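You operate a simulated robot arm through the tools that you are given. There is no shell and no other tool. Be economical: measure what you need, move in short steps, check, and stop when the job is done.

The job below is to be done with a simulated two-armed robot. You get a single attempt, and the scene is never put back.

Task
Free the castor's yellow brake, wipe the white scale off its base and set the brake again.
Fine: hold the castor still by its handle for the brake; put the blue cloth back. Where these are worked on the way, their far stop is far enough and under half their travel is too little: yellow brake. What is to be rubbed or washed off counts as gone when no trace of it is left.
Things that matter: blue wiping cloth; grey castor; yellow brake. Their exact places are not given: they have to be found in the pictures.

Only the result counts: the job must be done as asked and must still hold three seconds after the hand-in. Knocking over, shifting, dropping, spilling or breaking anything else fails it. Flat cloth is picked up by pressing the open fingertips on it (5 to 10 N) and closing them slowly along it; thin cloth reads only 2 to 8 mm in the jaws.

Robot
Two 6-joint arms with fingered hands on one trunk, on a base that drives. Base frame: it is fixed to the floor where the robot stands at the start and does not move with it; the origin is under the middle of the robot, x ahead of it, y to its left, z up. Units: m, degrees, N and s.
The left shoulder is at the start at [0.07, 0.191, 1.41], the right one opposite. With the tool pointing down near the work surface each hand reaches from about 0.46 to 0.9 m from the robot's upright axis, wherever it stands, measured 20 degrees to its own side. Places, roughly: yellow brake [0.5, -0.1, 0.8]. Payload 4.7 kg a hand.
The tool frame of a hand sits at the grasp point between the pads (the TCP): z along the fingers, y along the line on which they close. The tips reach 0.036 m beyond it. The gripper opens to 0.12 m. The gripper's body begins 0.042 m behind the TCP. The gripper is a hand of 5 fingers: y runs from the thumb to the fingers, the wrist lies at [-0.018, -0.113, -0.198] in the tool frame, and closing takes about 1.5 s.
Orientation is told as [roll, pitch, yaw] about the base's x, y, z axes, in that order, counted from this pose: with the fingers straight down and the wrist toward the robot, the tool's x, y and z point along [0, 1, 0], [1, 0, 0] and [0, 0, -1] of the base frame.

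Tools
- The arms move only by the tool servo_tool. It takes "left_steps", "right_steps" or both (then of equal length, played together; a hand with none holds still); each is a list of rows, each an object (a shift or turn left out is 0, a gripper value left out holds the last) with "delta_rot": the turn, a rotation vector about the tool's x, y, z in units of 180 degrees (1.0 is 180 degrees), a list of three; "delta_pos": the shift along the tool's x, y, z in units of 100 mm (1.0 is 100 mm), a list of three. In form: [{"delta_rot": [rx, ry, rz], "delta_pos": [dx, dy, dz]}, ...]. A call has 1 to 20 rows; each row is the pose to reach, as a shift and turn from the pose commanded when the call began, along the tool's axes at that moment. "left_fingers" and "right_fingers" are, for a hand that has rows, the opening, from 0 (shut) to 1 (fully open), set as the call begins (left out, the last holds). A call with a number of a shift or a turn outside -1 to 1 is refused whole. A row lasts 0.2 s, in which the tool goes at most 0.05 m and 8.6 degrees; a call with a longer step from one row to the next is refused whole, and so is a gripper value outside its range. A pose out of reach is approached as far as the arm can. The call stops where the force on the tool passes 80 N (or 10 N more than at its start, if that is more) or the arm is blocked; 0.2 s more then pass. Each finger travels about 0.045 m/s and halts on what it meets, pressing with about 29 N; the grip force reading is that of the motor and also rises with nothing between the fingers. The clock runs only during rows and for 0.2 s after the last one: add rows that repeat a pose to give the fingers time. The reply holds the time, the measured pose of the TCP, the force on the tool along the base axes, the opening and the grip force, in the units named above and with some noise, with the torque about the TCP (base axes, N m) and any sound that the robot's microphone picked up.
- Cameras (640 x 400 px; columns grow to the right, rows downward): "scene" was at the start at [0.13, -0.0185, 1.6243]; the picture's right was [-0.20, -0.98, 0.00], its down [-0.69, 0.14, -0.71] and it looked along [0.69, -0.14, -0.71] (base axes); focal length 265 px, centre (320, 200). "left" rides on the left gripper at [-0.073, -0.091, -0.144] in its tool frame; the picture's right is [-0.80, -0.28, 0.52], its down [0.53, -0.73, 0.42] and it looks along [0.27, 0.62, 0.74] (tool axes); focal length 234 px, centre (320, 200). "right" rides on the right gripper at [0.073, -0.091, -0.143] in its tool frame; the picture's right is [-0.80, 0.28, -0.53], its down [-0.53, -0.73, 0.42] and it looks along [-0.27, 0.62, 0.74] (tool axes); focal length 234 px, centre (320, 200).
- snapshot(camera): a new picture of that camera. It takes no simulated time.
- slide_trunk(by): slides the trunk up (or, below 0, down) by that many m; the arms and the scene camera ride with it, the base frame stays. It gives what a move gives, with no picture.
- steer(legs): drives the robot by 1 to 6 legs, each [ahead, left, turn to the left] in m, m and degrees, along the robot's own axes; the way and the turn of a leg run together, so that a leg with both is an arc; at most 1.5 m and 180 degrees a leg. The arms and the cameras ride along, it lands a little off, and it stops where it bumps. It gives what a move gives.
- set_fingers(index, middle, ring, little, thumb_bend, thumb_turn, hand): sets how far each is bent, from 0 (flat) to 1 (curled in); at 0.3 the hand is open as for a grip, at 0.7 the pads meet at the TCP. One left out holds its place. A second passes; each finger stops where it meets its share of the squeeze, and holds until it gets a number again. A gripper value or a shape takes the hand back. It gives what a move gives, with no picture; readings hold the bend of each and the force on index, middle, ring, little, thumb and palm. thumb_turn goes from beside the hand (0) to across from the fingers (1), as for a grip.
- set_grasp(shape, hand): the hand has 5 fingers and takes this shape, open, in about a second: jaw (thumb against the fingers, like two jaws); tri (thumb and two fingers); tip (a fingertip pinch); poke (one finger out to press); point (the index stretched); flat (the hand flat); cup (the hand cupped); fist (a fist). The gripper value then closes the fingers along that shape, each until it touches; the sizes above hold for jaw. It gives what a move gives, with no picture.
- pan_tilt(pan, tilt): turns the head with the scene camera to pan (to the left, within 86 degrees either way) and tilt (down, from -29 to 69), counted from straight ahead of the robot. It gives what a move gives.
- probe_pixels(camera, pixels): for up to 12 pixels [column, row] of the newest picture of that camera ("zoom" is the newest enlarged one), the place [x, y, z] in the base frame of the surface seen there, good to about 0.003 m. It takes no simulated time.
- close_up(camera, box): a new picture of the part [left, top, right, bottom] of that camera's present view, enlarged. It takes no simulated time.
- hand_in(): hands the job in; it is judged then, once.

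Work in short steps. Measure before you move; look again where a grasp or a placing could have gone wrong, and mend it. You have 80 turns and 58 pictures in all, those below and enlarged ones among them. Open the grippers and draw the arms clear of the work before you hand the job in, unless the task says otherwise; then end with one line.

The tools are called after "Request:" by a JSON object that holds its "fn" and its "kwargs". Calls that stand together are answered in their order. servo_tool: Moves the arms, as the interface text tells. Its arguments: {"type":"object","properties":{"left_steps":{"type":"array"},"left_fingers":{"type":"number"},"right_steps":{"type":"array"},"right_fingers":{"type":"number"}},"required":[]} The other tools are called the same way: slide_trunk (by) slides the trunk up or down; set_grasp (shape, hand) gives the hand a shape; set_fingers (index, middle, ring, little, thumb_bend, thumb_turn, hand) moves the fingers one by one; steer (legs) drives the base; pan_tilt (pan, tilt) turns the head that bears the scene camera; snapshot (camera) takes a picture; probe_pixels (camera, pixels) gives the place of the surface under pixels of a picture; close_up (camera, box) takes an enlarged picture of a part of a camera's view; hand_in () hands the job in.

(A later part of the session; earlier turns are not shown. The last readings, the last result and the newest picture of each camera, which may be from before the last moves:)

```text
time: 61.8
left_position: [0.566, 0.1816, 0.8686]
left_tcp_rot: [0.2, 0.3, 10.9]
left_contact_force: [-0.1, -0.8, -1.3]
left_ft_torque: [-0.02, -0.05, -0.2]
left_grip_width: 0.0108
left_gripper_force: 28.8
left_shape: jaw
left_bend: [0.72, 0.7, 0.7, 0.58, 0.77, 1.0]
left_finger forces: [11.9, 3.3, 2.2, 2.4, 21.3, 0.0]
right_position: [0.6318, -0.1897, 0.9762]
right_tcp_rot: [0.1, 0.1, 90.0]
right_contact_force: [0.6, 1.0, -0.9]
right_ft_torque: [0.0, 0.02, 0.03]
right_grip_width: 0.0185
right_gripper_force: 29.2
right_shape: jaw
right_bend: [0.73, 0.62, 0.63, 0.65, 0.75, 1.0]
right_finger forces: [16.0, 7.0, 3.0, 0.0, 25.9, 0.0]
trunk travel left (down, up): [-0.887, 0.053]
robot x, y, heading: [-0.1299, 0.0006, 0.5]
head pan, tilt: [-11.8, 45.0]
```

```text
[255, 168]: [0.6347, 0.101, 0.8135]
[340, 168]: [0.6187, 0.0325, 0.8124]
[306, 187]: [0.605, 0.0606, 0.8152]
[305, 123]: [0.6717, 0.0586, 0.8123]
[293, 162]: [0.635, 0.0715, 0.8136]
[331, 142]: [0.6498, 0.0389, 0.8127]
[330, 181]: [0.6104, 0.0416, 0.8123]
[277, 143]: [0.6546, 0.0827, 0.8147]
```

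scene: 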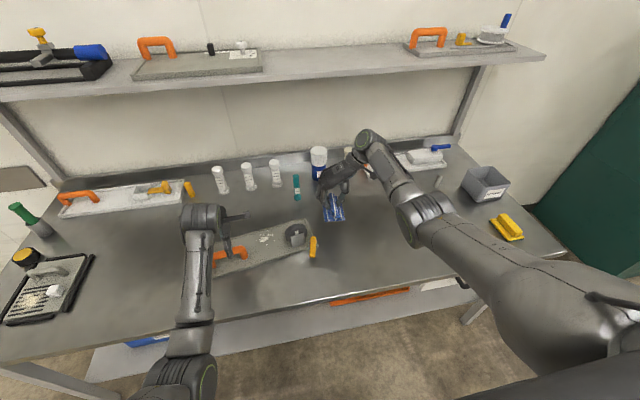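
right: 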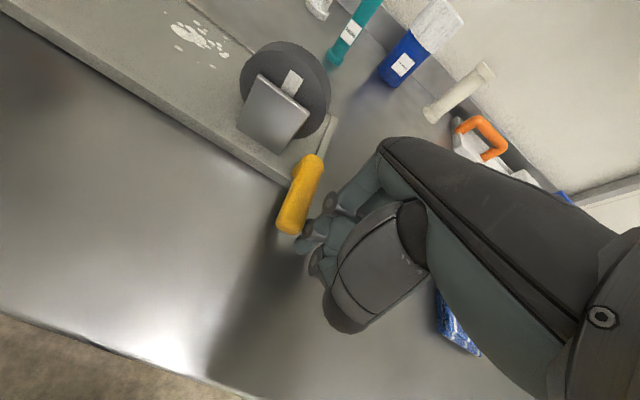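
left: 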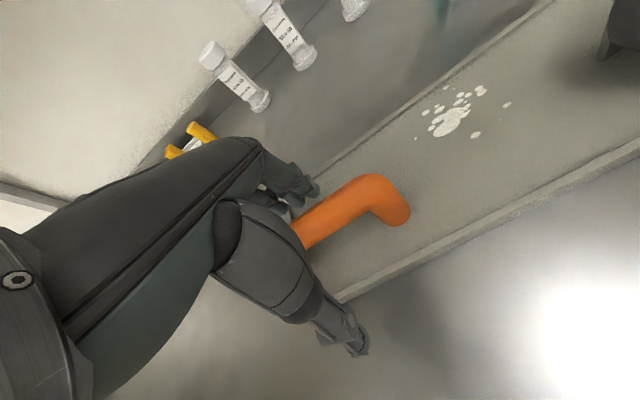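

With the left hand on the handle the two hands would collide, and wiping lightly should not slide the plate. I release, raise the left arm and move it aside, while the right hand carries on toward the scale.

Request:
{"fn": "servo_tool", "kwargs": {"left_steps": [{}, {}, {}, {}, {}, {}, {}, {"delta_pos": [0, 0, -0.3]}, {"delta_pos": [0, 0, -0.6]}, {"delta_pos": [0, 0, -0.9]}, {"delta_pos": [0.3, -0.1, -1]}, {"delta_pos": [0.7, -0.1, -1]}, {"delta_pos": [1.0, -0.1, -1]}], "left_fingers": 1}}

Request:
{"fn": "servo_tool", "kwargs": {"right_steps": [{"delta_pos": [0, 0.4, 0], "delta_rot": [0, 0, -0.02]}, {"delta_pos": [0, 0.8, 0], "delta_rot": [0, 0, -0.04]}, {"delta_pos": [0, 1.0, 0], "delta_rot": [0, 0, -0.055]}], "left_steps": [{"delta_pos": [0.3, -0.1, -0.1]}, {"delta_pos": [0.6, -0.1, -0.1]}, {"delta_pos": [0.8, -0.1, -0.1]}]}}

```text
time: 64.6
left_position: [0.5343, 0.2809, 0.9696]
left_tcp_rot: [0.1, 0.4, 10.9]
left_contact_force: [0.1, -0.2, 0.5]
left_ft_torque: [-0.03, -0.03, 0.02]
left_grip_width: 0.1198
left_gripper_force: 0.0
left_shape: jaw
left_bend: [0.3, 0.3, 0.3, 0.3, 0.3, 0.98]
left_finger forces: [0.0, 0.0, 0.1, 0.0, 0.1, 0.1]
right_position: [0.632, -0.189, 0.9764]
right_tcp_rot: [-0.1, 0.1, 89.9]
right_contact_force: [-0.8, -0.5, 0.5]
right_ft_torque: [-0.01, -0.03, -0.03]
right_grip_width: 0.019
right_gripper_force: 29.2
right_shape: jaw
right_bend: [0.73, 0.62, 0.63, 0.65, 0.75, 1.0]
right_finger forces: [15.9, 7.1, 2.8, 0.1, 25.9, 0.1]
trunk travel left (down, up): [-0.887, 0.053]
robot x, y, heading: [-0.1281, 0.0029, 0.5]
head pan, tilt: [-11.8, 45.0]
```

```text
time: 65.4
left_position: [0.5073, 0.3568, 0.9809]
left_tcp_rot: [0.1, 0.4, 11.0]
left_contact_force: [-0.7, 0.3, 0.1]
left_ft_torque: [-0.01, 0.02, 0.01]
left_grip_width: 0.1196
left_gripper_force: 0.0
left_shape: jaw
left_bend: [0.3, 0.3, 0.3, 0.3, 0.3, 0.98]
left_finger forces: [0.0, 0.1, 0.0, 0.0, 0.0, 0.0]
right_position: [0.6295, -0.0901, 0.9734]
right_tcp_rot: [0.0, 0.0, 99.8]
right_contact_force: [-0.6, 0.2, -1.2]
right_ft_torque: [0.01, 0.03, -0.01]
right_grip_width: 0.0187
right_gripper_force: 28.8
right_shape: jaw
right_bend: [0.73, 0.62, 0.63, 0.65, 0.75, 1.0]
right_finger forces: [16.1, 7.1, 3.0, 0.0, 25.8, 0.0]
trunk travel left (down, up): [-0.887, 0.053]
robot x, y, heading: [-0.1243, -0.0024, 0.3]
head pan, tilt: [-11.8, 45.0]
```

Continue to above the scale with the hand now aligned to the plate, then descend near the surface.

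Request:
{"fn": "servo_tool", "kwargs": {"right_steps": [{"delta_pos": [-0.1, 0.4, 0]}, {"delta_pos": [-0.2, 0.8, 0]}, {"delta_pos": [-0.22, 1.0, 0]}]}}

Request:
{"fn": "servo_tool", "kwargs": {"right_steps": [{"delta_pos": [0, 0.4, 0]}, {"delta_pos": [0, 0.5, 0.2]}, {"delta_pos": [0, 0.5, 0.5]}, {"delta_pos": [0, 0.5, 0.8]}, {"delta_pos": [0, 0.5, 0.95]}]}}

Request:
{"fn": "close_up", "kwargs": {"camera": "scene", "box": [200, 190, 360, 290]}}

```text
time: 66.2
left_position: [0.5086, 0.3555, 0.98]
left_tcp_rot: [0.2, 0.3, 10.9]
left_contact_force: [0.0, 0.4, 0.1]
left_ft_torque: [0.03, 0.0, 0.03]
left_grip_width: 0.1198
left_gripper_force: 0.0
left_shape: jaw
left_bend: [0.3, 0.3, 0.3, 0.3, 0.3, 0.98]
left_finger forces: [0.0, 0.0, 0.1, 0.0, 0.0, 0.1]
right_position: [0.6238, -0.0058, 0.9781]
right_tcp_rot: [0.1, 0.1, 99.8]
right_contact_force: [-0.1, 0.3, -1.1]
right_ft_torque: [0.04, -0.01, 0.0]
right_grip_width: 0.0185
right_gripper_force: 28.9
right_shape: jaw
right_bend: [0.73, 0.62, 0.63, 0.65, 0.75, 1.0]
right_finger forces: [16.0, 6.9, 3.0, 0.1, 25.9, 0.0]
right hand out of reach, approached as far as the arm can: row 2, 3
trunk travel left (down, up): [-0.887, 0.053]
robot x, y, heading: [-0.1231, 0.0001, 0.5]
head pan, tilt: [-11.8, 45.0]
```

```text
time: 67.4
left_position: [0.5078, 0.3571, 0.9821]
left_tcp_rot: [0.2, 0.4, 10.9]
left_contact_force: [1.2, -0.2, 0.1]
left_ft_torque: [-0.02, 0.0, 0.01]
left_grip_width: 0.1198
left_gripper_force: 0.1
left_shape: jaw
left_bend: [0.3, 0.3, 0.3, 0.3, 0.3, 0.98]
left_finger forces: [0.0, 0.0, 0.0, 0.0, 0.0, 0.1]
right_position: [0.5888, 0.0181, 0.9034]
right_tcp_rot: [0.0, 0.1, 99.8]
right_contact_force: [-0.2, 0.4, 0.2]
right_ft_torque: [0.05, 0.02, 0.04]
right_grip_width: 0.0191
right_gripper_force: 29.2
right_shape: jaw
right_bend: [0.73, 0.62, 0.63, 0.65, 0.75, 1.0]
right_finger forces: [16.7, 7.2, 3.2, 0.1, 25.7, 0.0]
right hand out of reach, approached as far as the arm can: row 2, 3, 4, 5
trunk travel left (down, up): [-0.887, 0.053]
robot x, y, heading: [-0.1275, -0.0023, 0.7]
head pan, tilt: [-11.8, 45.0]
```

```text
4.00 times, centred on (280, 240) of scene
```

zoom: 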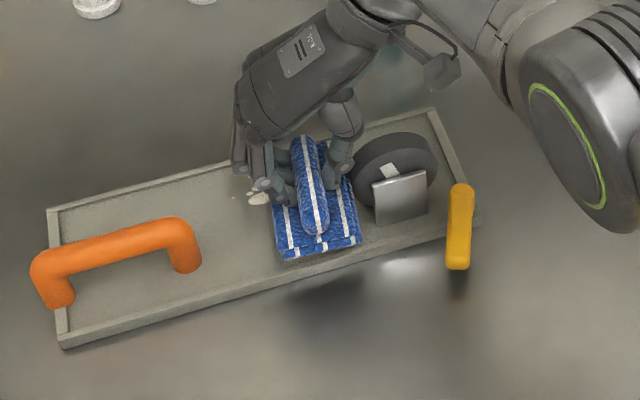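

Out of reach leftward; I raise a bit and shift the base 0.13 m to the left.

Request:
{"fn": "servo_tool", "kwargs": {"right_steps": [{"delta_pos": [0, 0, -0.3]}, {"delta_pos": [0, 0, -0.6]}], "left_steps": [{"delta_pos": [0, 0, -0.4]}, {"delta_pos": [0, 0, -0.8]}]}}

Request:
{"fn": "steer", "kwargs": {"legs": [[0.02, 0.13, 0]]}}

```text
time: 68.0
left_position: [0.5085, 0.3562, 1.0588]
left_tcp_rot: [0.1, 0.4, 10.8]
left_contact_force: [0.3, 0.5, -0.5]
left_ft_torque: [0.0, 0.01, -0.01]
left_grip_width: 0.1195
left_gripper_force: 0.0
left_shape: jaw
left_bend: [0.3, 0.3, 0.3, 0.3, 0.3, 0.98]
left_finger forces: [0.1, 0.0, 0.1, 0.0, 0.1, 0.0]
right_position: [0.5849, 0.0199, 0.9662]
right_tcp_rot: [0.0, 0.1, 99.8]
right_contact_force: [-0.1, 0.4, -0.1]
right_ft_torque: [-0.01, -0.02, -0.02]
right_grip_width: 0.0189
right_gripper_force: 29.1
right_shape: jaw
right_bend: [0.73, 0.62, 0.63, 0.65, 0.75, 1.0]
right_finger forces: [16.4, 6.8, 3.0, 0.0, 26.1, 0.0]
trunk travel left (down, up): [-0.887, 0.053]
robot x, y, heading: [-0.1292, -0.0017, 0.5]
head pan, tilt: [-11.8, 45.0]
```

```text
time: 69.3
left_position: [0.5273, 0.4811, 1.0589]
left_tcp_rot: [0.2, 0.2, 10.9]
left_contact_force: [-0.2, 0.1, -0.5]
left_ft_torque: [0.01, -0.01, 0.0]
left_grip_width: 0.1198
left_gripper_force: 0.1
left_shape: jaw
left_bend: [0.3, 0.3, 0.3, 0.3, 0.3, 0.98]
left_finger forces: [0.0, 0.1, 0.0, 0.0, 0.0, 0.0]
right_position: [0.6056, 0.1459, 0.9655]
right_tcp_rot: [0.0, 0.1, 99.8]
right_contact_force: [-0.2, -0.7, -0.9]
right_ft_torque: [0.02, -0.01, -0.03]
right_grip_width: 0.0187
right_gripper_force: 29.1
right_shape: jaw
right_bend: [0.73, 0.62, 0.63, 0.65, 0.75, 1.0]
right_finger forces: [16.3, 6.8, 3.0, 0.0, 26.0, 0.1]
trunk travel left (down, up): [-0.887, 0.053]
robot x, y, heading: [-0.1073, 0.1253, 0.3]
head pan, tilt: [-11.8, 45.0]
```

Move over the scale's center and descend to near contact (TCP z≈0.873).

Request:
{"fn": "servo_tool", "kwargs": {"right_steps": [{"delta_pos": [0, -0.4, 0]}, {"delta_pos": [-0.06, -0.8, 0]}, {"delta_pos": [-0.06, -0.86, 0.3]}, {"delta_pos": [-0.06, -0.86, 0.6]}, {"delta_pos": [-0.06, -0.86, 0.85]}, {"delta_pos": [-0.06, -0.86, 0.92]}]}}

Request:
{"fn": "servo_tool", "kwargs": {"right_steps": [{"delta_pos": [0, 0, 0.02]}, {"delta_pos": [0, 0, 0.04]}, {"delta_pos": [0, 0, 0.06]}]}}

Request:
{"fn": "close_up", "kwargs": {"camera": "scene", "box": [220, 210, 380, 310]}}

```text
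time: 70.7
left_position: [0.5274, 0.4826, 1.058]
left_tcp_rot: [0.1, 0.5, 10.9]
left_contact_force: [0.2, -0.7, -0.4]
left_ft_torque: [-0.03, 0.04, 0.02]
left_grip_width: 0.1196
left_gripper_force: 0.0
left_shape: jaw
left_bend: [0.3, 0.3, 0.3, 0.3, 0.3, 0.98]
left_finger forces: [0.0, 0.1, 0.0, 0.1, 0.0, 0.0]
right_position: [0.6174, 0.0577, 0.885]
right_tcp_rot: [0.0, 0.1, 99.6]
right_contact_force: [0.1, 0.3, -0.2]
right_ft_torque: [-0.03, -0.02, -0.04]
right_grip_width: 0.0188
right_gripper_force: 29.3
right_shape: jaw
right_bend: [0.73, 0.62, 0.63, 0.65, 0.75, 1.0]
right_finger forces: [16.2, 6.7, 3.0, 0.0, 25.9, 0.0]
right hand out of reach, approached as far as the arm can: row 5, 6
trunk travel left (down, up): [-0.887, 0.053]
robot x, y, heading: [-0.1093, 0.1265, 0.6]
head pan, tilt: [-11.8, 45.0]
```

```text
time: 71.5
left_position: [0.5275, 0.482, 1.0584]
left_tcp_rot: [0.1, 0.5, 10.9]
left_contact_force: [0.4, -0.1, 0.3]
left_ft_torque: [-0.03, -0.01, -0.03]
left_grip_width: 0.1196
left_gripper_force: 0.2
left_shape: jaw
left_bend: [0.3, 0.3, 0.3, 0.3, 0.3, 0.98]
left_finger forces: [0.0, 0.1, 0.0, 0.0, 0.0, 0.0]
right_position: [0.6133, 0.0572, 0.8788]
right_tcp_rot: [0.0, 0.1, 99.7]
right_contact_force: [0.6, 0.0, -0.8]
right_ft_torque: [-0.02, -0.02, -0.02]
right_grip_width: 0.019
right_gripper_force: 29.0
right_shape: jaw
right_bend: [0.73, 0.62, 0.63, 0.65, 0.75, 1.0]
right_finger forces: [16.2, 6.8, 2.9, 0.1, 25.9, 0.1]
trunk travel left (down, up): [-0.887, 0.053]
robot x, y, heading: [-0.1081, 0.1262, 0.7]
head pan, tilt: [-11.8, 45.0]
```

```text
4.00 times, centred on (300, 260) of scene
```

zoom: 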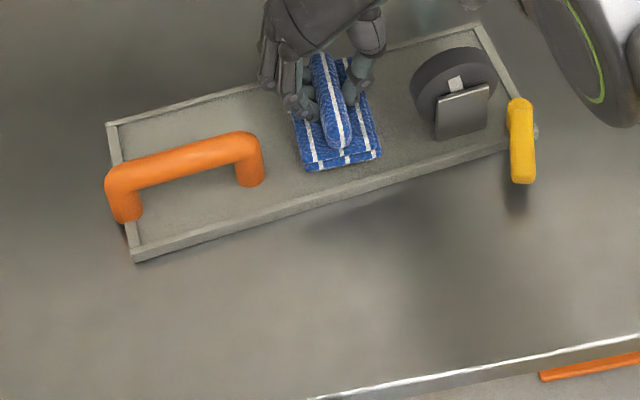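

Close, but at the reach limit. I lift 4 cm, drive 7 cm forward, and return over the scale.

Request:
{"fn": "servo_tool", "kwargs": {"right_steps": [{"delta_pos": [0, 0, -0.2]}, {"delta_pos": [0, 0, -0.4]}]}}

Request:
{"fn": "steer", "kwargs": {"legs": [[0.08, 0, 0]]}}

```text
time: 72.1
left_position: [0.5261, 0.4833, 1.0587]
left_tcp_rot: [0.1, 0.2, 10.9]
left_contact_force: [0.3, 0.0, 0.4]
left_ft_torque: [0.06, 0.01, -0.01]
left_grip_width: 0.1199
left_gripper_force: 0.1
left_shape: jaw
left_bend: [0.3, 0.3, 0.3, 0.3, 0.3, 0.98]
left_finger forces: [0.0, 0.0, 0.1, 0.0, 0.1, 0.1]
right_position: [0.6154, 0.0573, 0.9189]
right_tcp_rot: [0.1, 0.2, 99.8]
right_contact_force: [-0.3, -0.5, -0.8]
right_ft_torque: [0.0, -0.01, -0.02]
right_grip_width: 0.0186
right_gripper_force: 29.1
right_shape: jaw
right_bend: [0.73, 0.62, 0.63, 0.65, 0.75, 1.0]
right_finger forces: [16.3, 6.7, 3.0, 0.0, 25.9, 0.0]
trunk travel left (down, up): [-0.887, 0.053]
robot x, y, heading: [-0.1089, 0.1263, 0.6]
head pan, tilt: [-11.8, 45.0]
```

```text
time: 73.1
left_position: [0.6009, 0.4831, 1.0608]
left_tcp_rot: [0.0, 0.2, 10.9]
left_contact_force: [-0.7, 0.0, -0.6]
left_ft_torque: [-0.01, -0.02, -0.02]
left_grip_width: 0.1197
left_gripper_force: 0.1
left_shape: jaw
left_bend: [0.3, 0.3, 0.3, 0.3, 0.3, 0.98]
left_finger forces: [0.0, 0.0, 0.1, 0.1, 0.1, 0.1]
right_position: [0.6903, 0.0574, 0.9218]
right_tcp_rot: [-0.1, 0.1, 99.8]
right_contact_force: [-0.9, 0.0, -1.1]
right_ft_torque: [-0.02, -0.02, 0.01]
right_grip_width: 0.0188
right_gripper_force: 28.8
right_shape: jaw
right_bend: [0.73, 0.62, 0.63, 0.65, 0.75, 1.0]
right_finger forces: [16.2, 6.7, 3.1, 0.0, 25.9, 0.0]
trunk travel left (down, up): [-0.887, 0.053]
robot x, y, heading: [-0.0327, 0.126, 0.5]
head pan, tilt: [-11.8, 45.0]
```

Return to the center over the scale and press down gently.

Request:
{"fn": "servo_tool", "kwargs": {"right_steps": [{"delta_pos": [0.3, 0.08, 0]}, {"delta_pos": [0.62, 0.15, 0.1]}, {"delta_pos": [0.62, 0.15, 0.4]}, {"delta_pos": [0.62, 0.15, 0.49]}]}}

Request:
{"fn": "servo_tool", "kwargs": {"right_steps": [{"delta_pos": [0, 0, 0.02]}, {"delta_pos": [0, 0, 0.04]}]}}

```text
time: 74.1
left_position: [0.6018, 0.4825, 1.0595]
left_tcp_rot: [0.1, 0.3, 10.9]
left_contact_force: [0.2, 0.8, 0.5]
left_ft_torque: [0.01, 0.02, 0.0]
left_grip_width: 0.1198
left_gripper_force: 0.0
left_shape: jaw
left_bend: [0.3, 0.3, 0.3, 0.3, 0.3, 0.98]
left_finger forces: [0.1, 0.0, 0.0, 0.0, 0.0, 0.1]
right_position: [0.6266, 0.065, 0.8712]
right_tcp_rot: [-0.1, 0.1, 99.8]
right_contact_force: [-0.2, 0.3, -0.9]
right_ft_torque: [0.01, -0.01, 0.01]
right_grip_width: 0.0188
right_gripper_force: 28.6
right_shape: jaw
right_bend: [0.73, 0.62, 0.64, 0.65, 0.75, 1.0]
right_finger forces: [16.2, 6.6, 3.0, 0.0, 25.9, 0.0]
trunk travel left (down, up): [-0.887, 0.053]
robot x, y, heading: [-0.0343, 0.1268, 0.4]
head pan, tilt: [-11.8, 45.0]
```

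```text
time: 74.7
left_position: [0.6015, 0.4839, 1.0595]
left_tcp_rot: [0.1, 0.3, 10.9]
left_contact_force: [-0.1, -0.1, -0.2]
left_ft_torque: [0.01, -0.01, 0.0]
left_grip_width: 0.1196
left_gripper_force: 0.1
left_shape: jaw
left_bend: [0.3, 0.3, 0.3, 0.3, 0.3, 0.98]
left_finger forces: [0.0, 0.1, 0.0, 0.0, 0.0, 0.0]
right_position: [0.6279, 0.065, 0.8695]
right_tcp_rot: [-0.2, 0.1, 99.9]
right_contact_force: [1.7, -0.2, 11.0]
right_ft_torque: [0.07, -0.02, 0.04]
right_grip_width: 0.019
right_gripper_force: 28.8
right_shape: jaw
right_bend: [0.73, 0.62, 0.64, 0.65, 0.75, 1.0]
right_finger forces: [17.2, 7.5, 3.3, 0.0, 27.6, 0.0]
trunk travel left (down, up): [-0.887, 0.053]
robot x, y, heading: [-0.0341, 0.1277, 0.5]
head pan, tilt: [-11.8, 45.0]
```

Contact at 11 N. I rub back and forth along the plate in short strokes.

Request:
{"fn": "servo_tool", "kwargs": {"right_steps": [{"delta_pos": [0, 0.12, -0.01]}, {"delta_pos": [0, 0.24, -0.01]}, {"delta_pos": [0, 0.36, -0.01]}, {"delta_pos": [0, 0.24, -0.01]}, {"delta_pos": [0, 0.12, -0.01]}, {"delta_pos": [0, 0, -0.01]}, {"delta_pos": [0, -0.12, -0.01]}, {"delta_pos": [0, -0.22, -0.01]}, {"delta_pos": [0, -0.1, -0.01]}, {"delta_pos": [0, 0.02, -0.01]}, {"delta_pos": [0, 0.14, -0.01]}, {"delta_pos": [0, 0.26, -0.01]}, {"delta_pos": [0, 0.36, -0.01]}, {"delta_pos": [0, 0.24, -0.01]}, {"delta_pos": [0, 0.12, -0.01]}, {"delta_pos": [0, 0, -0.01]}, {"delta_pos": [0, -0.12, -0.01]}, {"delta_pos": [0, -0.22, -0.01]}, {"delta_pos": [0, -0.1, -0.01]}, {"delta_pos": [0, 0, -0.01]}]}}

Request:
{"fn": "servo_tool", "kwargs": {"right_steps": [{"delta_pos": [0, 0, -0.3]}, {"delta_pos": [0, 0, -0.6]}, {"delta_pos": [0, -0.4, -0.8]}, {"delta_pos": [0, -0.8, -0.9]}, {"delta_pos": [0, -1.0, -0.9]}]}}

Request:
{"fn": "close_up", "kwargs": {"camera": "scene", "box": [220, 230, 380, 330]}}

```text
time: 78.9
left_position: [0.6017, 0.4832, 1.0587]
left_tcp_rot: [0.1, 0.3, 10.9]
left_contact_force: [0.4, 0.4, 0.3]
left_ft_torque: [-0.03, -0.03, 0.01]
left_grip_width: 0.1196
left_gripper_force: 0.0
left_shape: jaw
left_bend: [0.3, 0.3, 0.3, 0.3, 0.3, 0.98]
left_finger forces: [0.0, 0.0, 0.1, 0.0, 0.1, 0.1]
right_position: [0.6299, 0.063, 0.8663]
right_tcp_rot: [-0.1, 0.2, 99.8]
right_contact_force: [-0.1, -1.9, 7.3]
right_ft_torque: [-0.03, 0.04, 0.0]
right_grip_width: 0.0197
right_gripper_force: 29.1
right_shape: jaw
right_bend: [0.73, 0.62, 0.66, 0.65, 0.75, 1.0]
right_finger forces: [18.0, 6.7, 3.2, 0.0, 29.0, 0.0]
trunk travel left (down, up): [-0.887, 0.053]
robot x, y, heading: [-0.0311, 0.1259, 0.3]
head pan, tilt: [-11.8, 45.0]
```

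```text
time: 80.1
left_position: [0.6027, 0.483, 1.0596]
left_tcp_rot: [0.2, 0.4, 10.8]
left_contact_force: [-1.1, -0.2, -0.5]
left_ft_torque: [0.01, 0.02, -0.02]
left_grip_width: 0.1199
left_gripper_force: 0.1
left_shape: jaw
left_bend: [0.3, 0.3, 0.3, 0.3, 0.3, 0.98]
left_finger forces: [0.1, 0.1, 0.1, 0.0, 0.0, 0.1]
right_position: [0.6464, -0.0369, 0.9573]
right_tcp_rot: [-0.1, 0.1, 99.9]
right_contact_force: [-0.4, 0.4, -1.4]
right_ft_torque: [0.0, 0.03, -0.03]
right_grip_width: 0.0192
right_gripper_force: 29.6
right_shape: jaw
right_bend: [0.73, 0.62, 0.66, 0.65, 0.75, 1.0]
right_finger forces: [17.1, 6.7, 3.1, 0.1, 27.1, 0.0]
trunk travel left (down, up): [-0.887, 0.053]
robot x, y, heading: [-0.0282, 0.1268, 0.6]
head pan, tilt: [-11.8, 45.0]
```

```text
4.00 times, centred on (300, 280) of scene
```

zoom: 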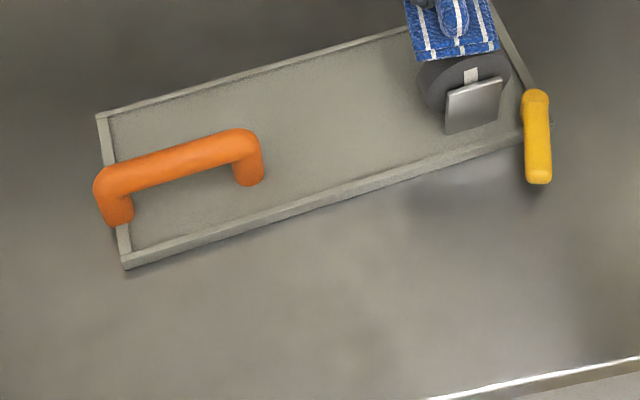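

The base looks clean; I check at higher zoom for traces.

Request:
{"fn": "close_up", "kwargs": {"camera": "scene", "box": [270, 235, 334, 275]}}

```text
10.00 times, centred on (302, 255) of scene
```

zoom: 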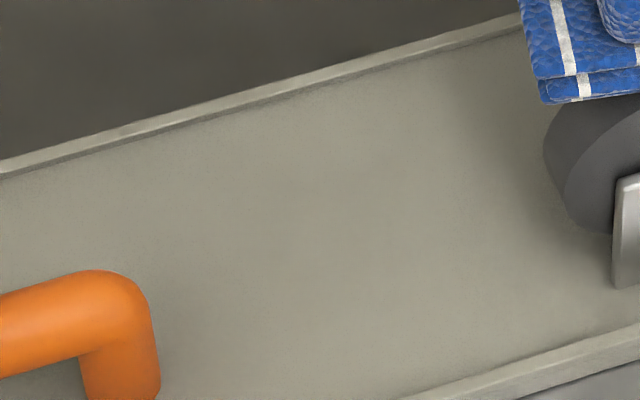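

Clean. I raise the cloth, drive the base back to where the pickup worked, and return toward the cloth's place.

Request:
{"fn": "servo_tool", "kwargs": {"right_steps": [{"delta_pos": [0, -0.1, -0.3]}, {"delta_pos": [0, -0.2, -0.4]}]}}

Request:
{"fn": "steer", "kwargs": {"legs": [[-0.097, -0.127, 0]]}}

Request:
{"fn": "servo_tool", "kwargs": {"right_steps": [{"delta_pos": [0.05, -0.4, 0], "delta_rot": [0, 0, 0.02]}, {"delta_pos": [0.1, -0.8, 0], "delta_rot": [0, 0, 0.04]}, {"delta_pos": [0.1, -1.0, 0], "delta_rot": [0, 0, 0.055]}]}}

```text
time: 80.7
left_position: [0.6032, 0.4829, 1.0579]
left_tcp_rot: [0.1, 0.3, 10.9]
left_contact_force: [0.3, -0.8, -0.2]
left_ft_torque: [-0.02, -0.02, 0.02]
left_grip_width: 0.1194
left_gripper_force: 0.1
left_shape: jaw
left_bend: [0.3, 0.3, 0.3, 0.3, 0.3, 0.98]
left_finger forces: [0.0, 0.0, 0.0, 0.1, 0.1, 0.0]
right_position: [0.65, -0.0562, 0.9973]
right_tcp_rot: [0.0, 0.1, 99.7]
right_contact_force: [0.1, -0.2, -0.6]
right_ft_torque: [0.01, -0.02, -0.01]
right_grip_width: 0.0192
right_gripper_force: 29.2
right_shape: jaw
right_bend: [0.73, 0.62, 0.66, 0.65, 0.75, 1.0]
right_finger forces: [17.2, 6.8, 3.1, 0.0, 27.2, 0.0]
trunk travel left (down, up): [-0.887, 0.053]
robot x, y, heading: [-0.0379, 0.1262, 0.4]
head pan, tilt: [-11.8, 45.0]
```

```text
time: 82.1
left_position: [0.5061, 0.3622, 1.057]
left_tcp_rot: [0.2, 0.6, 11.2]
left_contact_force: [0.5, 0.5, -1.0]
left_ft_torque: [-0.01, 0.02, -0.04]
left_grip_width: 0.1199
left_gripper_force: 0.0
left_shape: jaw
left_bend: [0.3, 0.3, 0.3, 0.3, 0.3, 0.98]
left_finger forces: [0.0, 0.0, 0.1, 0.0, 0.0, 0.0]
right_position: [0.5567, -0.177, 0.9959]
right_tcp_rot: [0.0, 0.2, 100.1]
right_contact_force: [0.4, -0.2, -1.2]
right_ft_torque: [-0.04, 0.01, -0.02]
right_grip_width: 0.019
right_gripper_force: 29.5
right_shape: jaw
right_bend: [0.73, 0.62, 0.66, 0.65, 0.75, 1.0]
right_finger forces: [17.2, 6.7, 3.0, 0.0, 27.0, 0.0]
trunk travel left (down, up): [-0.887, 0.053]
robot x, y, heading: [-0.1296, 0.0026, 0.8]
head pan, tilt: [-11.8, 45.0]
```

```text
time: 82.9
left_position: [0.5041, 0.3607, 1.0587]
left_tcp_rot: [0.2, 0.3, 11.2]
left_contact_force: [-0.1, -0.3, -0.1]
left_ft_torque: [-0.01, -0.03, -0.01]
left_grip_width: 0.1199
left_gripper_force: 0.1
left_shape: jaw
left_bend: [0.3, 0.3, 0.3, 0.3, 0.3, 0.98]
left_finger forces: [0.0, 0.0, 0.1, 0.0, 0.1, 0.0]
right_position: [0.5639, -0.2817, 0.9976]
right_tcp_rot: [0.0, 0.0, 90.2]
right_contact_force: [0.7, 0.8, -0.4]
right_ft_torque: [-0.03, -0.01, 0.0]
right_grip_width: 0.0194
right_gripper_force: 28.9
right_shape: jaw
right_bend: [0.73, 0.62, 0.66, 0.65, 0.75, 1.0]
right_finger forces: [17.2, 6.8, 3.0, 0.0, 27.0, 0.0]
trunk travel left (down, up): [-0.887, 0.053]
robot x, y, heading: [-0.1264, -0.0013, 0.6]
head pan, tilt: [-11.8, 45.0]
```

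Move over the original spot and set the cloth down.

Request:
{"fn": "servo_tool", "kwargs": {"right_steps": [{"delta_pos": [0.15, -0.4, 0]}, {"delta_pos": [0.3, -0.8, 0]}, {"delta_pos": [0.35, -1.0, 0.2]}, {"delta_pos": [0.35, -1.0, 0.6]}, {"delta_pos": [0.35, -1.0, 0.9]}]}}

Request:
{"fn": "servo_tool", "kwargs": {"right_steps": [{"delta_pos": [0, -0.09, 0.2]}, {"delta_pos": [0, -0.09, 0.4]}, {"delta_pos": [0, -0.09, 0.46]}, {"delta_pos": [0, -0.09, 0.485]}]}}

```text
time: 84.1
left_position: [0.5051, 0.359, 1.0577]
left_tcp_rot: [0.2, 0.4, 11.2]
left_contact_force: [0.8, -0.1, -0.5]
left_ft_torque: [-0.01, -0.04, -0.01]
left_grip_width: 0.1194
left_gripper_force: 0.1
left_shape: jaw
left_bend: [0.3, 0.3, 0.3, 0.3, 0.3, 0.98]
left_finger forces: [0.0, 0.1, 0.0, 0.0, 0.1, 0.1]
right_position: [0.5305, -0.379, 0.9065]
right_tcp_rot: [0.0, 0.1, 90.2]
right_contact_force: [-0.2, 0.5, 0.1]
right_ft_torque: [-0.04, -0.01, 0.03]
right_grip_width: 0.0195
right_gripper_force: 28.6
right_shape: jaw
right_bend: [0.73, 0.62, 0.66, 0.65, 0.75, 1.0]
right_finger forces: [17.1, 6.8, 3.1, 0.1, 27.0, 0.0]
trunk travel left (down, up): [-0.887, 0.053]
robot x, y, heading: [-0.1282, -0.0045, 0.6]
head pan, tilt: [-11.8, 45.0]
```

```text
time: 85.1
left_position: [0.5045, 0.3594, 1.0585]
left_tcp_rot: [0.2, 0.4, 11.1]
left_contact_force: [0.7, -0.3, -0.1]
left_ft_torque: [-0.02, -0.01, -0.05]
left_grip_width: 0.1196
left_gripper_force: 0.0
left_shape: jaw
left_bend: [0.3, 0.3, 0.3, 0.3, 0.3, 0.98]
left_finger forces: [0.1, 0.0, 0.0, 0.0, 0.0, 0.1]
right_position: [0.5289, -0.3866, 0.8568]
right_tcp_rot: [0.0, 0.1, 90.2]
right_contact_force: [-0.5, 0.0, -0.8]
right_ft_torque: [0.01, -0.01, 0.01]
right_grip_width: 0.0191
right_gripper_force: 28.5
right_shape: jaw
right_bend: [0.73, 0.62, 0.66, 0.65, 0.75, 1.0]
right_finger forces: [17.0, 6.8, 3.1, 0.1, 27.0, 0.0]
trunk travel left (down, up): [-0.887, 0.053]
robot x, y, heading: [-0.1274, -0.0015, 1.0]
head pan, tilt: [-11.8, 45.0]
```

Just about to touch; lower 3 mm more and shift 3 mm, then open and lift away.

Request:
{"fn": "servo_tool", "kwargs": {"right_steps": [{"delta_pos": [0, -0.03, 0.02]}, {"delta_pos": [0, -0.03, 0.035]}]}}

Request:
{"fn": "servo_tool", "kwargs": {"right_steps": [{}, {}, {}, {}, {}, {}, {}, {}, {"delta_pos": [0, 0, -0.3]}, {"delta_pos": [0, 0, -0.7]}, {"delta_pos": [0, 0, -1.0]}], "right_fingers": 1}}

Request:
{"fn": "snapshot", "kwargs": {"camera": "scene"}}

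```text
time: 85.7
left_position: [0.5049, 0.3592, 1.0598]
left_tcp_rot: [0.2, 0.3, 11.0]
left_contact_force: [0.2, 0.1, 0.1]
left_ft_torque: [-0.02, -0.04, -0.02]
left_grip_width: 0.1199
left_gripper_force: 0.1
left_shape: jaw
left_bend: [0.3, 0.3, 0.3, 0.3, 0.3, 0.98]
left_finger forces: [0.0, 0.0, 0.0, 0.0, 0.0, 0.0]
right_position: [0.5281, -0.3895, 0.8554]
right_tcp_rot: [0.0, 0.1, 90.4]
right_contact_force: [-0.6, 0.1, 7.7]
right_ft_torque: [0.08, 0.01, 0.0]
right_grip_width: 0.0192
right_gripper_force: 28.7
right_shape: jaw
right_bend: [0.73, 0.62, 0.67, 0.65, 0.75, 1.0]
right_finger forces: [18.3, 6.9, 3.2, 0.0, 27.8, 0.0]
trunk travel left (down, up): [-0.887, 0.053]
robot x, y, heading: [-0.1314, 0.0011, 0.8]
head pan, tilt: [-11.8, 45.0]
```

```text
time: 88.1
left_position: [0.504, 0.3591, 1.0579]
left_tcp_rot: [0.0, 0.4, 11.2]
left_contact_force: [0.3, 0.1, -1.1]
left_ft_torque: [0.0, -0.02, 0.0]
left_grip_width: 0.1198
left_gripper_force: 0.0
left_shape: jaw
left_bend: [0.3, 0.3, 0.3, 0.3, 0.3, 0.98]
left_finger forces: [0.0, 0.0, 0.1, 0.0, 0.0, 0.1]
right_position: [0.5273, -0.3901, 0.9524]
right_tcp_rot: [0.0, 0.1, 90.2]
right_contact_force: [0.1, 0.5, 0.3]
right_ft_torque: [0.0, -0.01, -0.03]
right_grip_width: 0.1195
right_gripper_force: 0.1
right_shape: jaw
right_bend: [0.3, 0.3, 0.3, 0.3, 0.3, 0.98]
right_finger forces: [0.0, 0.1, 0.0, 0.0, 0.0, 0.1]
trunk travel left (down, up): [-0.887, 0.053]
robot x, y, heading: [-0.1238, -0.0018, 0.6]
head pan, tilt: [-11.8, 45.0]
```

```text
13 pictures are left
```

scene: 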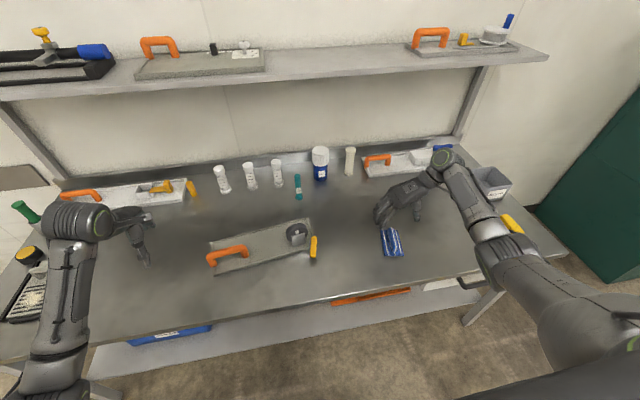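

The cloth is back in place. Now for re-setting the brake I measure lever, handle and plate again.

Request:
{"fn": "close_up", "kwargs": {"camera": "scene", "box": [195, 205, 335, 290]}}

Request:
{"fn": "probe_pixels", "kwargs": {"camera": "scene", "pixels": [[313, 239], [313, 247], [313, 255], [309, 247], [212, 259], [228, 253], [244, 248], [310, 221], [215, 275], [209, 243], [296, 235], [387, 240]]}}

```text
4.57 times, centred on (265, 248) of scene
```

zoom: 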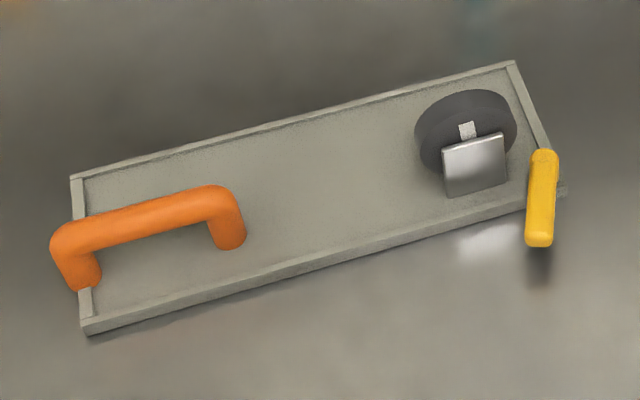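

```text
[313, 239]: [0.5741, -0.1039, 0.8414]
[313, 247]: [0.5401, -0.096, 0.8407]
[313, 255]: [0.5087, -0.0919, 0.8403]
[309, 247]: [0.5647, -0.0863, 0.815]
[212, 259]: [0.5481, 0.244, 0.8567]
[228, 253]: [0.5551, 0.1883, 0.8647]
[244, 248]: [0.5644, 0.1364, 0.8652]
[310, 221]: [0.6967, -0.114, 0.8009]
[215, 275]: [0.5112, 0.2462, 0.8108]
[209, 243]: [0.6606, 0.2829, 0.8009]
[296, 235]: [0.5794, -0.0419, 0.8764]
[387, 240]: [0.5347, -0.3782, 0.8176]
```

Lever pivot ≈(0.577,−0.104), tip ≈(0.505,−0.092). I bring both hands over: left above the handle, right toward the lever with yaw ≈80°.

Request:
{"fn": "servo_tool", "kwargs": {"left_steps": [{"delta_pos": [-0.4, 0, 0]}, {"delta_pos": [-0.8, 0.1, 0]}, {"delta_pos": [-1.0, 0.2, 0]}], "right_steps": [{"delta_pos": [0, 0.4, 0]}, {"delta_pos": [0.1, 0.8, 0]}, {"delta_pos": [0.12, 1.0, 0]}]}}

Request:
{"fn": "servo_tool", "kwargs": {"left_steps": [{"delta_pos": [-0.4, 0, 0]}, {"delta_pos": [-0.78, 0, 0]}, {"delta_pos": [-0.78, 0, 0.4]}, {"delta_pos": [-0.78, 0, 0.8]}, {"delta_pos": [-0.78, 0, 1.0]}], "right_steps": [{"delta_pos": [0, 0.4, 0]}, {"delta_pos": [0, 0.8, 0]}, {"delta_pos": [0, 1.0, 0]}, {"delta_pos": [0, 1.0, 0]}, {"delta_pos": [0, 1.0, 0]}]}}

Request:
{"fn": "servo_tool", "kwargs": {"left_steps": [{"delta_pos": [0, 0, 0.4]}, {"delta_pos": [0, 0, 0.7]}, {"delta_pos": [0, 0, 0.88]}], "right_steps": [{"delta_pos": [0, 0.4, 0], "delta_rot": [0, 0, 0.03]}, {"delta_pos": [0, 0.8, 0], "delta_rot": [0, 0, 0.058]}, {"delta_pos": [0, 0.97, 0], "delta_rot": [0, 0, 0.058]}]}}

```text
time: 88.9
left_position: [0.5461, 0.268, 1.0577]
left_tcp_rot: [0.2, 0.4, 11.2]
left_contact_force: [0.2, 0.5, 0.3]
left_ft_torque: [0.02, 0.04, -0.02]
left_grip_width: 0.1196
left_gripper_force: 0.0
left_shape: jaw
left_bend: [0.3, 0.3, 0.3, 0.3, 0.3, 0.98]
left_finger forces: [0.0, 0.0, 0.1, 0.0, 0.0, 0.0]
right_position: [0.5166, -0.2914, 0.9542]
right_tcp_rot: [0.0, 0.1, 90.1]
right_contact_force: [-0.1, 0.2, -0.2]
right_ft_torque: [0.01, 0.0, 0.02]
right_grip_width: 0.1198
right_gripper_force: 0.0
right_shape: jaw
right_bend: [0.3, 0.3, 0.3, 0.3, 0.3, 0.98]
right_finger forces: [0.0, 0.0, 0.0, 0.0, 0.1, 0.0]
trunk travel left (down, up): [-0.887, 0.053]
robot x, y, heading: [-0.1285, 0.0032, 0.8]
head pan, tilt: [-11.8, 45.0]
```

```text
time: 90.1
left_position: [0.5585, 0.1891, 0.9566]
left_tcp_rot: [0.2, 0.4, 11.2]
left_contact_force: [0.1, 0.3, -1.0]
left_ft_torque: [0.0, 0.01, 0.03]
left_grip_width: 0.1196
left_gripper_force: 0.0
left_shape: jaw
left_bend: [0.3, 0.3, 0.3, 0.3, 0.3, 0.98]
left_finger forces: [0.0, 0.1, 0.1, 0.1, 0.0, 0.0]
right_position: [0.5161, -0.1942, 0.9525]
right_tcp_rot: [0.0, 0.1, 90.2]
right_contact_force: [0.6, 0.0, -0.6]
right_ft_torque: [-0.02, 0.01, 0.02]
right_grip_width: 0.1197
right_gripper_force: 0.0
right_shape: jaw
right_bend: [0.3, 0.3, 0.3, 0.3, 0.3, 0.98]
right_finger forces: [0.0, 0.0, 0.0, 0.1, 0.1, 0.0]
trunk travel left (down, up): [-0.887, 0.053]
robot x, y, heading: [-0.1289, -0.0014, 0.6]
head pan, tilt: [-11.8, 45.0]
```

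```text
time: 90.9
left_position: [0.5595, 0.19, 0.8698]
left_tcp_rot: [0.0, 0.5, 11.2]
left_contact_force: [-0.9, -0.8, -0.5]
left_ft_torque: [0.03, 0.03, 0.0]
left_grip_width: 0.1196
left_gripper_force: 0.1
left_shape: jaw
left_bend: [0.3, 0.3, 0.3, 0.3, 0.3, 0.98]
left_finger forces: [0.0, 0.0, 0.1, 0.0, 0.0, 0.0]
right_position: [0.5178, -0.0969, 0.9536]
right_tcp_rot: [0.0, 0.2, 79.7]
right_contact_force: [0.8, 0.6, -0.9]
right_ft_torque: [-0.05, 0.04, 0.01]
right_grip_width: 0.1198
right_gripper_force: 0.1
right_shape: jaw
right_bend: [0.3, 0.3, 0.3, 0.3, 0.3, 0.98]
right_finger forces: [0.0, 0.0, 0.0, 0.1, 0.0, 0.0]
trunk travel left (down, up): [-0.887, 0.053]
robot x, y, heading: [-0.1272, 0.0009, 0.8]
head pan, tilt: [-11.8, 45.0]
```

Both are in place. The left closes on the handle; the right lowers over the lever to z≈0.854 (open).

Request:
{"fn": "servo_tool", "kwargs": {"left_steps": [{}, {}, {}, {}, {}, {}, {}, {}], "left_fingers": 0}}

Request:
{"fn": "servo_tool", "kwargs": {"right_steps": [{"delta_pos": [0, 0.02, 0.4]}, {"delta_pos": [0, 0.03, 0.8]}, {"delta_pos": [0, 0.03, 0.98]}]}}

Request:
{"fn": "close_up", "kwargs": {"camera": "right", "box": [160, 60, 460, 380]}}

```text
time: 92.7
left_position: [0.5594, 0.1914, 0.8693]
left_tcp_rot: [0.3, 0.4, 11.2]
left_contact_force: [-0.4, -0.2, -2.0]
left_ft_torque: [-0.01, -0.03, -0.15]
left_grip_width: 0.0116
left_gripper_force: 28.5
left_shape: jaw
left_bend: [0.73, 0.71, 0.67, 0.53, 0.77, 1.0]
left_finger forces: [12.6, 3.1, 2.5, 1.6, 20.6, 0.0]
right_position: [0.5171, -0.098, 0.9544]
right_tcp_rot: [-0.1, 0.1, 79.9]
right_contact_force: [0.6, 0.5, 0.5]
right_ft_torque: [0.01, -0.03, -0.02]
right_grip_width: 0.1198
right_gripper_force: 0.1
right_shape: jaw
right_bend: [0.3, 0.3, 0.3, 0.3, 0.3, 0.98]
right_finger forces: [0.0, 0.0, 0.0, 0.1, 0.1, 0.0]
trunk travel left (down, up): [-0.887, 0.053]
robot x, y, heading: [-0.1262, 0.0049, 0.8]
head pan, tilt: [-11.8, 45.0]
```

```text
time: 93.5
left_position: [0.5504, 0.1934, 0.873]
left_tcp_rot: [0.6, 0.3, 11.3]
left_contact_force: [0.3, 23.4, -25.2]
left_ft_torque: [0.08, 0.04, 0.2]
left_grip_width: 0.0112
left_gripper_force: 28.6
left_shape: jaw
left_bend: [0.73, 0.71, 0.68, 0.54, 0.77, 1.0]
left_finger forces: [16.6, 5.8, 4.1, 1.8, 22.3, 0.0]
right_position: [0.514, -0.0938, 0.8698]
right_tcp_rot: [-1.5, -0.4, 79.7]
right_contact_force: [-6.7, -35.7, 69.3]
right_ft_torque: [5.08, -4.34, -1.68]
right_grip_width: 0.1199
right_gripper_force: 0.0
right_shape: jaw
right_bend: [0.3, 0.3, 0.3, 0.21, 0.3, 0.98]
right_finger forces: [0.0, 0.1, 0.0, 86.9, 0.0, 0.1]
trunk travel left (down, up): [-0.887, 0.053]
robot x, y, heading: [-0.1291, -0.0014, 0.7]
head pan, tilt: [-11.8, 45.0]
```

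```text
1.25 times, centred on (310, 220) of right
```

zoom: 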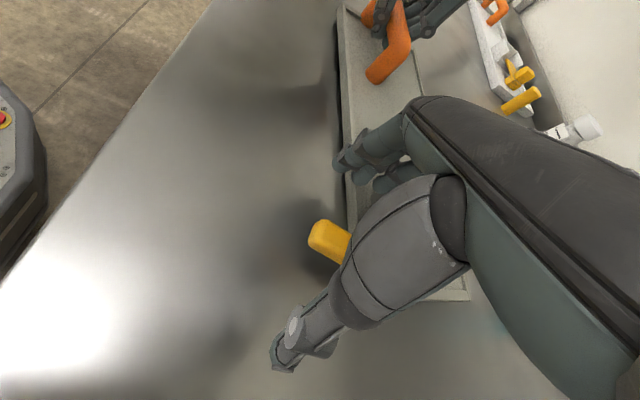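

The little finger pressed on the fork (87 N); I lift at once and close the hand, then check.

Request:
{"fn": "servo_tool", "kwargs": {"right_steps": [{"delta_pos": [0, 0, -0.2]}, {"delta_pos": [0, 0, -0.5]}, {"delta_pos": [0.2, 0, -0.8]}]}}

Request:
{"fn": "servo_tool", "kwargs": {"right_steps": [{}, {}, {}, {}, {}, {}, {}, {}], "right_fingers": 0}}

Request:
{"fn": "snapshot", "kwargs": {"camera": "scene"}}

```text
time: 94.3
left_position: [0.5581, 0.1907, 0.8698]
left_tcp_rot: [0.0, 0.2, 11.2]
left_contact_force: [-0.9, 0.1, -2.4]
left_ft_torque: [-0.11, -0.03, -0.09]
left_grip_width: 0.0121
left_gripper_force: 28.8
left_shape: jaw
left_bend: [0.73, 0.71, 0.69, 0.54, 0.77, 1.0]
left_finger forces: [12.9, 2.6, 3.0, 1.6, 19.0, 0.0]
right_position: [0.494, -0.0871, 0.9347]
right_tcp_rot: [0.2, 0.2, 79.8]
right_contact_force: [-0.2, 0.1, -0.1]
right_ft_torque: [0.0, -0.03, 0.0]
right_grip_width: 0.1197
right_gripper_force: 0.1
right_shape: jaw
right_bend: [0.3, 0.3, 0.3, 0.3, 0.3, 0.98]
right_finger forces: [0.0, 0.1, 0.0, 0.0, 0.1, 0.0]
trunk travel left (down, up): [-0.887, 0.053]
robot x, y, heading: [-0.1273, -0.0008, 0.7]
head pan, tilt: [-11.8, 45.0]
```

```text
time: 96.1
left_position: [0.559, 0.1911, 0.8687]
left_tcp_rot: [0.0, 0.4, 11.2]
left_contact_force: [-0.8, -1.1, -1.4]
left_ft_torque: [-0.12, 0.0, -0.13]
left_grip_width: 0.0119
left_gripper_force: 29.2
left_shape: jaw
left_bend: [0.73, 0.71, 0.69, 0.54, 0.77, 1.0]
left_finger forces: [12.7, 2.5, 3.1, 1.9, 19.0, 0.0]
right_position: [0.4966, -0.0883, 0.935]
right_tcp_rot: [0.0, 0.1, 79.8]
right_contact_force: [0.3, -0.2, 0.7]
right_ft_torque: [0.01, 0.02, 0.02]
right_grip_width: 0.0
right_gripper_force: 28.8
right_shape: jaw
right_bend: [0.7, 0.7, 0.7, 0.7, 0.53, 1.0]
right_finger forces: [0.0, 0.1, 0.0, 0.0, 0.0, 0.1]
trunk travel left (down, up): [-0.887, 0.053]
robot x, y, heading: [-0.129, -0.0035, 0.7]
head pan, tilt: [-11.8, 45.0]
```

```text
10 pictures are left
```

scene: 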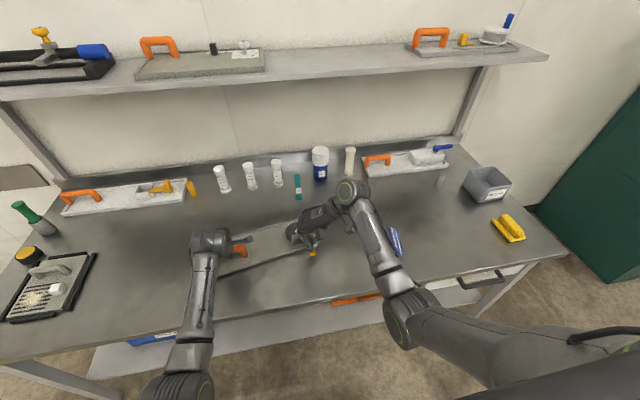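

I move to the lever tip's left side, x≈0.487, and lower with the hand closed so ring/little fingers stand left of the lever tip.

Request:
{"fn": "servo_tool", "kwargs": {"right_steps": [{"delta_pos": [0.15, 0.31, 0]}, {"delta_pos": [0.15, 0.31, 0.3]}, {"delta_pos": [0.15, 0.31, 0.6]}, {"delta_pos": [0.15, 0.31, 0.72]}]}}

Request:
{"fn": "close_up", "kwargs": {"camera": "right", "box": [220, 100, 460, 340]}}

```text
time: 97.1
left_position: [0.5584, 0.1913, 0.8696]
left_tcp_rot: [0.1, 0.5, 11.2]
left_contact_force: [-0.3, -0.3, -1.3]
left_ft_torque: [-0.1, -0.02, -0.05]
left_grip_width: 0.0121
left_gripper_force: 28.8
left_shape: jaw
left_bend: [0.73, 0.71, 0.69, 0.55, 0.78, 1.0]
left_finger forces: [12.6, 2.3, 2.8, 1.6, 18.8, 0.0]
right_position: [0.488, -0.0532, 0.8665]
right_tcp_rot: [0.0, 0.0, 79.8]
right_contact_force: [0.1, 0.8, 0.4]
right_ft_torque: [0.01, 0.01, 0.01]
right_grip_width: 0.0
right_gripper_force: 29.1
right_shape: jaw
right_bend: [0.7, 0.7, 0.7, 0.7, 0.53, 1.0]
right_finger forces: [0.0, 0.0, 0.0, 0.0, 0.1, 0.1]
trunk travel left (down, up): [-0.887, 0.053]
robot x, y, heading: [-0.1264, 0.0006, 1.0]
head pan, tilt: [-11.8, 45.0]
```

```text
1.67 times, centred on (340, 220) of right
```

zoom: 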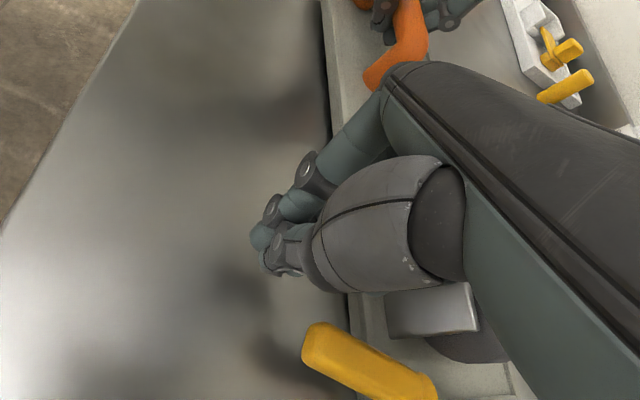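

The hand stands left of the lever, clear. I lower to z≈0.85 and push in −y.

Request:
{"fn": "servo_tool", "kwargs": {"right_steps": [{"delta_pos": [0, 0, 0.1]}, {"delta_pos": [0, 0, 0.17]}, {"delta_pos": [0, -0.1, 0.17]}, {"delta_pos": [0, -0.2, 0.17]}, {"delta_pos": [0, -0.3, 0.17]}]}}

Request:
{"fn": "servo_tool", "kwargs": {"right_steps": [{"delta_pos": [0, -0.07, 0]}, {"delta_pos": [0, -0.14, 0]}, {"delta_pos": [0, -0.21, 0]}, {"delta_pos": [0, -0.28, 0]}]}}

Request:
{"fn": "close_up", "kwargs": {"camera": "right", "box": [220, 100, 460, 340]}}

```text
time: 98.3
left_position: [0.5594, 0.1902, 0.8703]
left_tcp_rot: [0.1, 0.4, 11.2]
left_contact_force: [-0.2, -2.8, -2.0]
left_ft_torque: [-0.13, -0.02, -0.09]
left_grip_width: 0.0121
left_gripper_force: 29.5
left_shape: jaw
left_bend: [0.73, 0.71, 0.7, 0.55, 0.78, 1.0]
left_finger forces: [12.3, 2.2, 2.7, 1.7, 18.8, 0.0]
right_position: [0.4818, -0.0833, 0.8491]
right_tcp_rot: [0.0, 0.0, 79.8]
right_contact_force: [-0.2, 1.2, -1.1]
right_ft_torque: [0.01, 0.02, 0.04]
right_grip_width: 0.0001
right_gripper_force: 28.8
right_shape: jaw
right_bend: [0.7, 0.7, 0.7, 0.7, 0.53, 1.0]
right_finger forces: [0.0, 0.0, 0.9, 0.5, 0.0, 0.0]
trunk travel left (down, up): [-0.887, 0.053]
robot x, y, heading: [-0.1248, -0.001, 0.8]
head pan, tilt: [-11.8, 45.0]
```

```text
time: 99.3
left_position: [0.5589, 0.1898, 0.8704]
left_tcp_rot: [0.1, 0.4, 11.2]
left_contact_force: [-0.2, -2.3, -1.3]
left_ft_torque: [-0.09, 0.0, -0.11]
left_grip_width: 0.012
left_gripper_force: 28.3
left_shape: jaw
left_bend: [0.73, 0.71, 0.7, 0.55, 0.78, 1.0]
left_finger forces: [12.4, 2.2, 2.8, 1.8, 18.8, 0.0]
right_position: [0.476, -0.1131, 0.8476]
right_tcp_rot: [0.0, 0.1, 79.8]
right_contact_force: [-0.2, 1.9, 0.1]
right_ft_torque: [0.0, 0.01, 0.1]
right_grip_width: 0.0
right_gripper_force: 28.5
right_shape: jaw
right_bend: [0.7, 0.7, 0.7, 0.7, 0.53, 1.0]
right_finger forces: [0.0, 0.0, 0.0, 1.4, 0.1, 0.0]
trunk travel left (down, up): [-0.887, 0.053]
robot x, y, heading: [-0.1274, -0.0002, 0.7]
head pan, tilt: [-11.8, 45.0]
```

```text
1.67 times, centred on (340, 220) of right
```

zoom: 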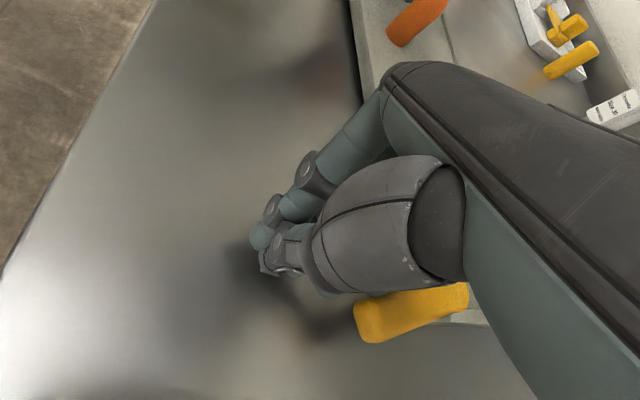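

The lever follows at ~2 N. I continue in −y with a slight +x shift to keep contact.

Request:
{"fn": "servo_tool", "kwargs": {"right_steps": [{"delta_pos": [-0.1, -0.03, 0]}, {"delta_pos": [-0.17, -0.08, 0]}, {"delta_pos": [-0.2, -0.14, 0]}, {"delta_pos": [-0.22, -0.2, 0]}]}}

Request:
{"fn": "servo_tool", "kwargs": {"right_steps": [{"delta_pos": [-0.01, -0.05, 0]}, {"delta_pos": [-0.03, -0.1, 0]}, {"delta_pos": [-0.05, -0.14, 0]}]}}

```text
time: 100.3
left_position: [0.5597, 0.1907, 0.8699]
left_tcp_rot: [0.1, 0.4, 11.3]
left_contact_force: [-0.1, -6.9, -3.3]
left_ft_torque: [-0.14, 0.01, -0.03]
left_grip_width: 0.0121
left_gripper_force: 29.4
left_shape: jaw
left_bend: [0.73, 0.71, 0.7, 0.71, 0.78, 1.0]
left_finger forces: [11.2, 1.8, 2.6, 1.6, 19.3, 0.0]
right_position: [0.4955, -0.135, 0.8474]
right_tcp_rot: [-0.2, 0.0, 79.8]
right_contact_force: [-0.7, 5.3, 0.5]
right_ft_torque: [0.07, -0.05, 0.36]
right_grip_width: 0.0
right_gripper_force: 29.5
right_shape: jaw
right_bend: [0.7, 0.7, 0.7, 0.7, 0.53, 1.0]
right_finger forces: [0.0, 0.0, 0.0, 5.5, 0.1, 0.0]
trunk travel left (down, up): [-0.887, 0.053]
robot x, y, heading: [-0.1275, -0.0008, 0.6]
head pan, tilt: [-11.8, 45.0]
```

```text
time: 101.1
left_position: [0.5583, 0.1907, 0.8694]
left_tcp_rot: [0.2, 0.3, 11.3]
left_contact_force: [0.0, -2.8, -2.2]
left_ft_torque: [-0.1, -0.07, -0.01]
left_grip_width: 0.0122
left_gripper_force: 29.2
left_shape: jaw
left_bend: [0.73, 0.71, 0.7, 0.71, 0.78, 1.0]
left_finger forces: [11.9, 1.6, 2.3, 1.6, 19.1, 0.1]
right_position: [0.4954, -0.1496, 0.8483]
right_tcp_rot: [0.0, 0.1, 79.8]
right_contact_force: [-1.2, 3.1, 0.1]
right_ft_torque: [0.0, -0.02, 0.14]
right_grip_width: 0.0001
right_gripper_force: 29.1
right_shape: jaw
right_bend: [0.7, 0.7, 0.7, 0.47, 0.53, 1.0]
right_finger forces: [0.0, 0.1, 0.1, 2.5, 0.0, 0.0]
trunk travel left (down, up): [-0.887, 0.053]
robot x, y, heading: [-0.1296, 0.0007, 0.8]
head pan, tilt: [-11.8, 45.0]
```

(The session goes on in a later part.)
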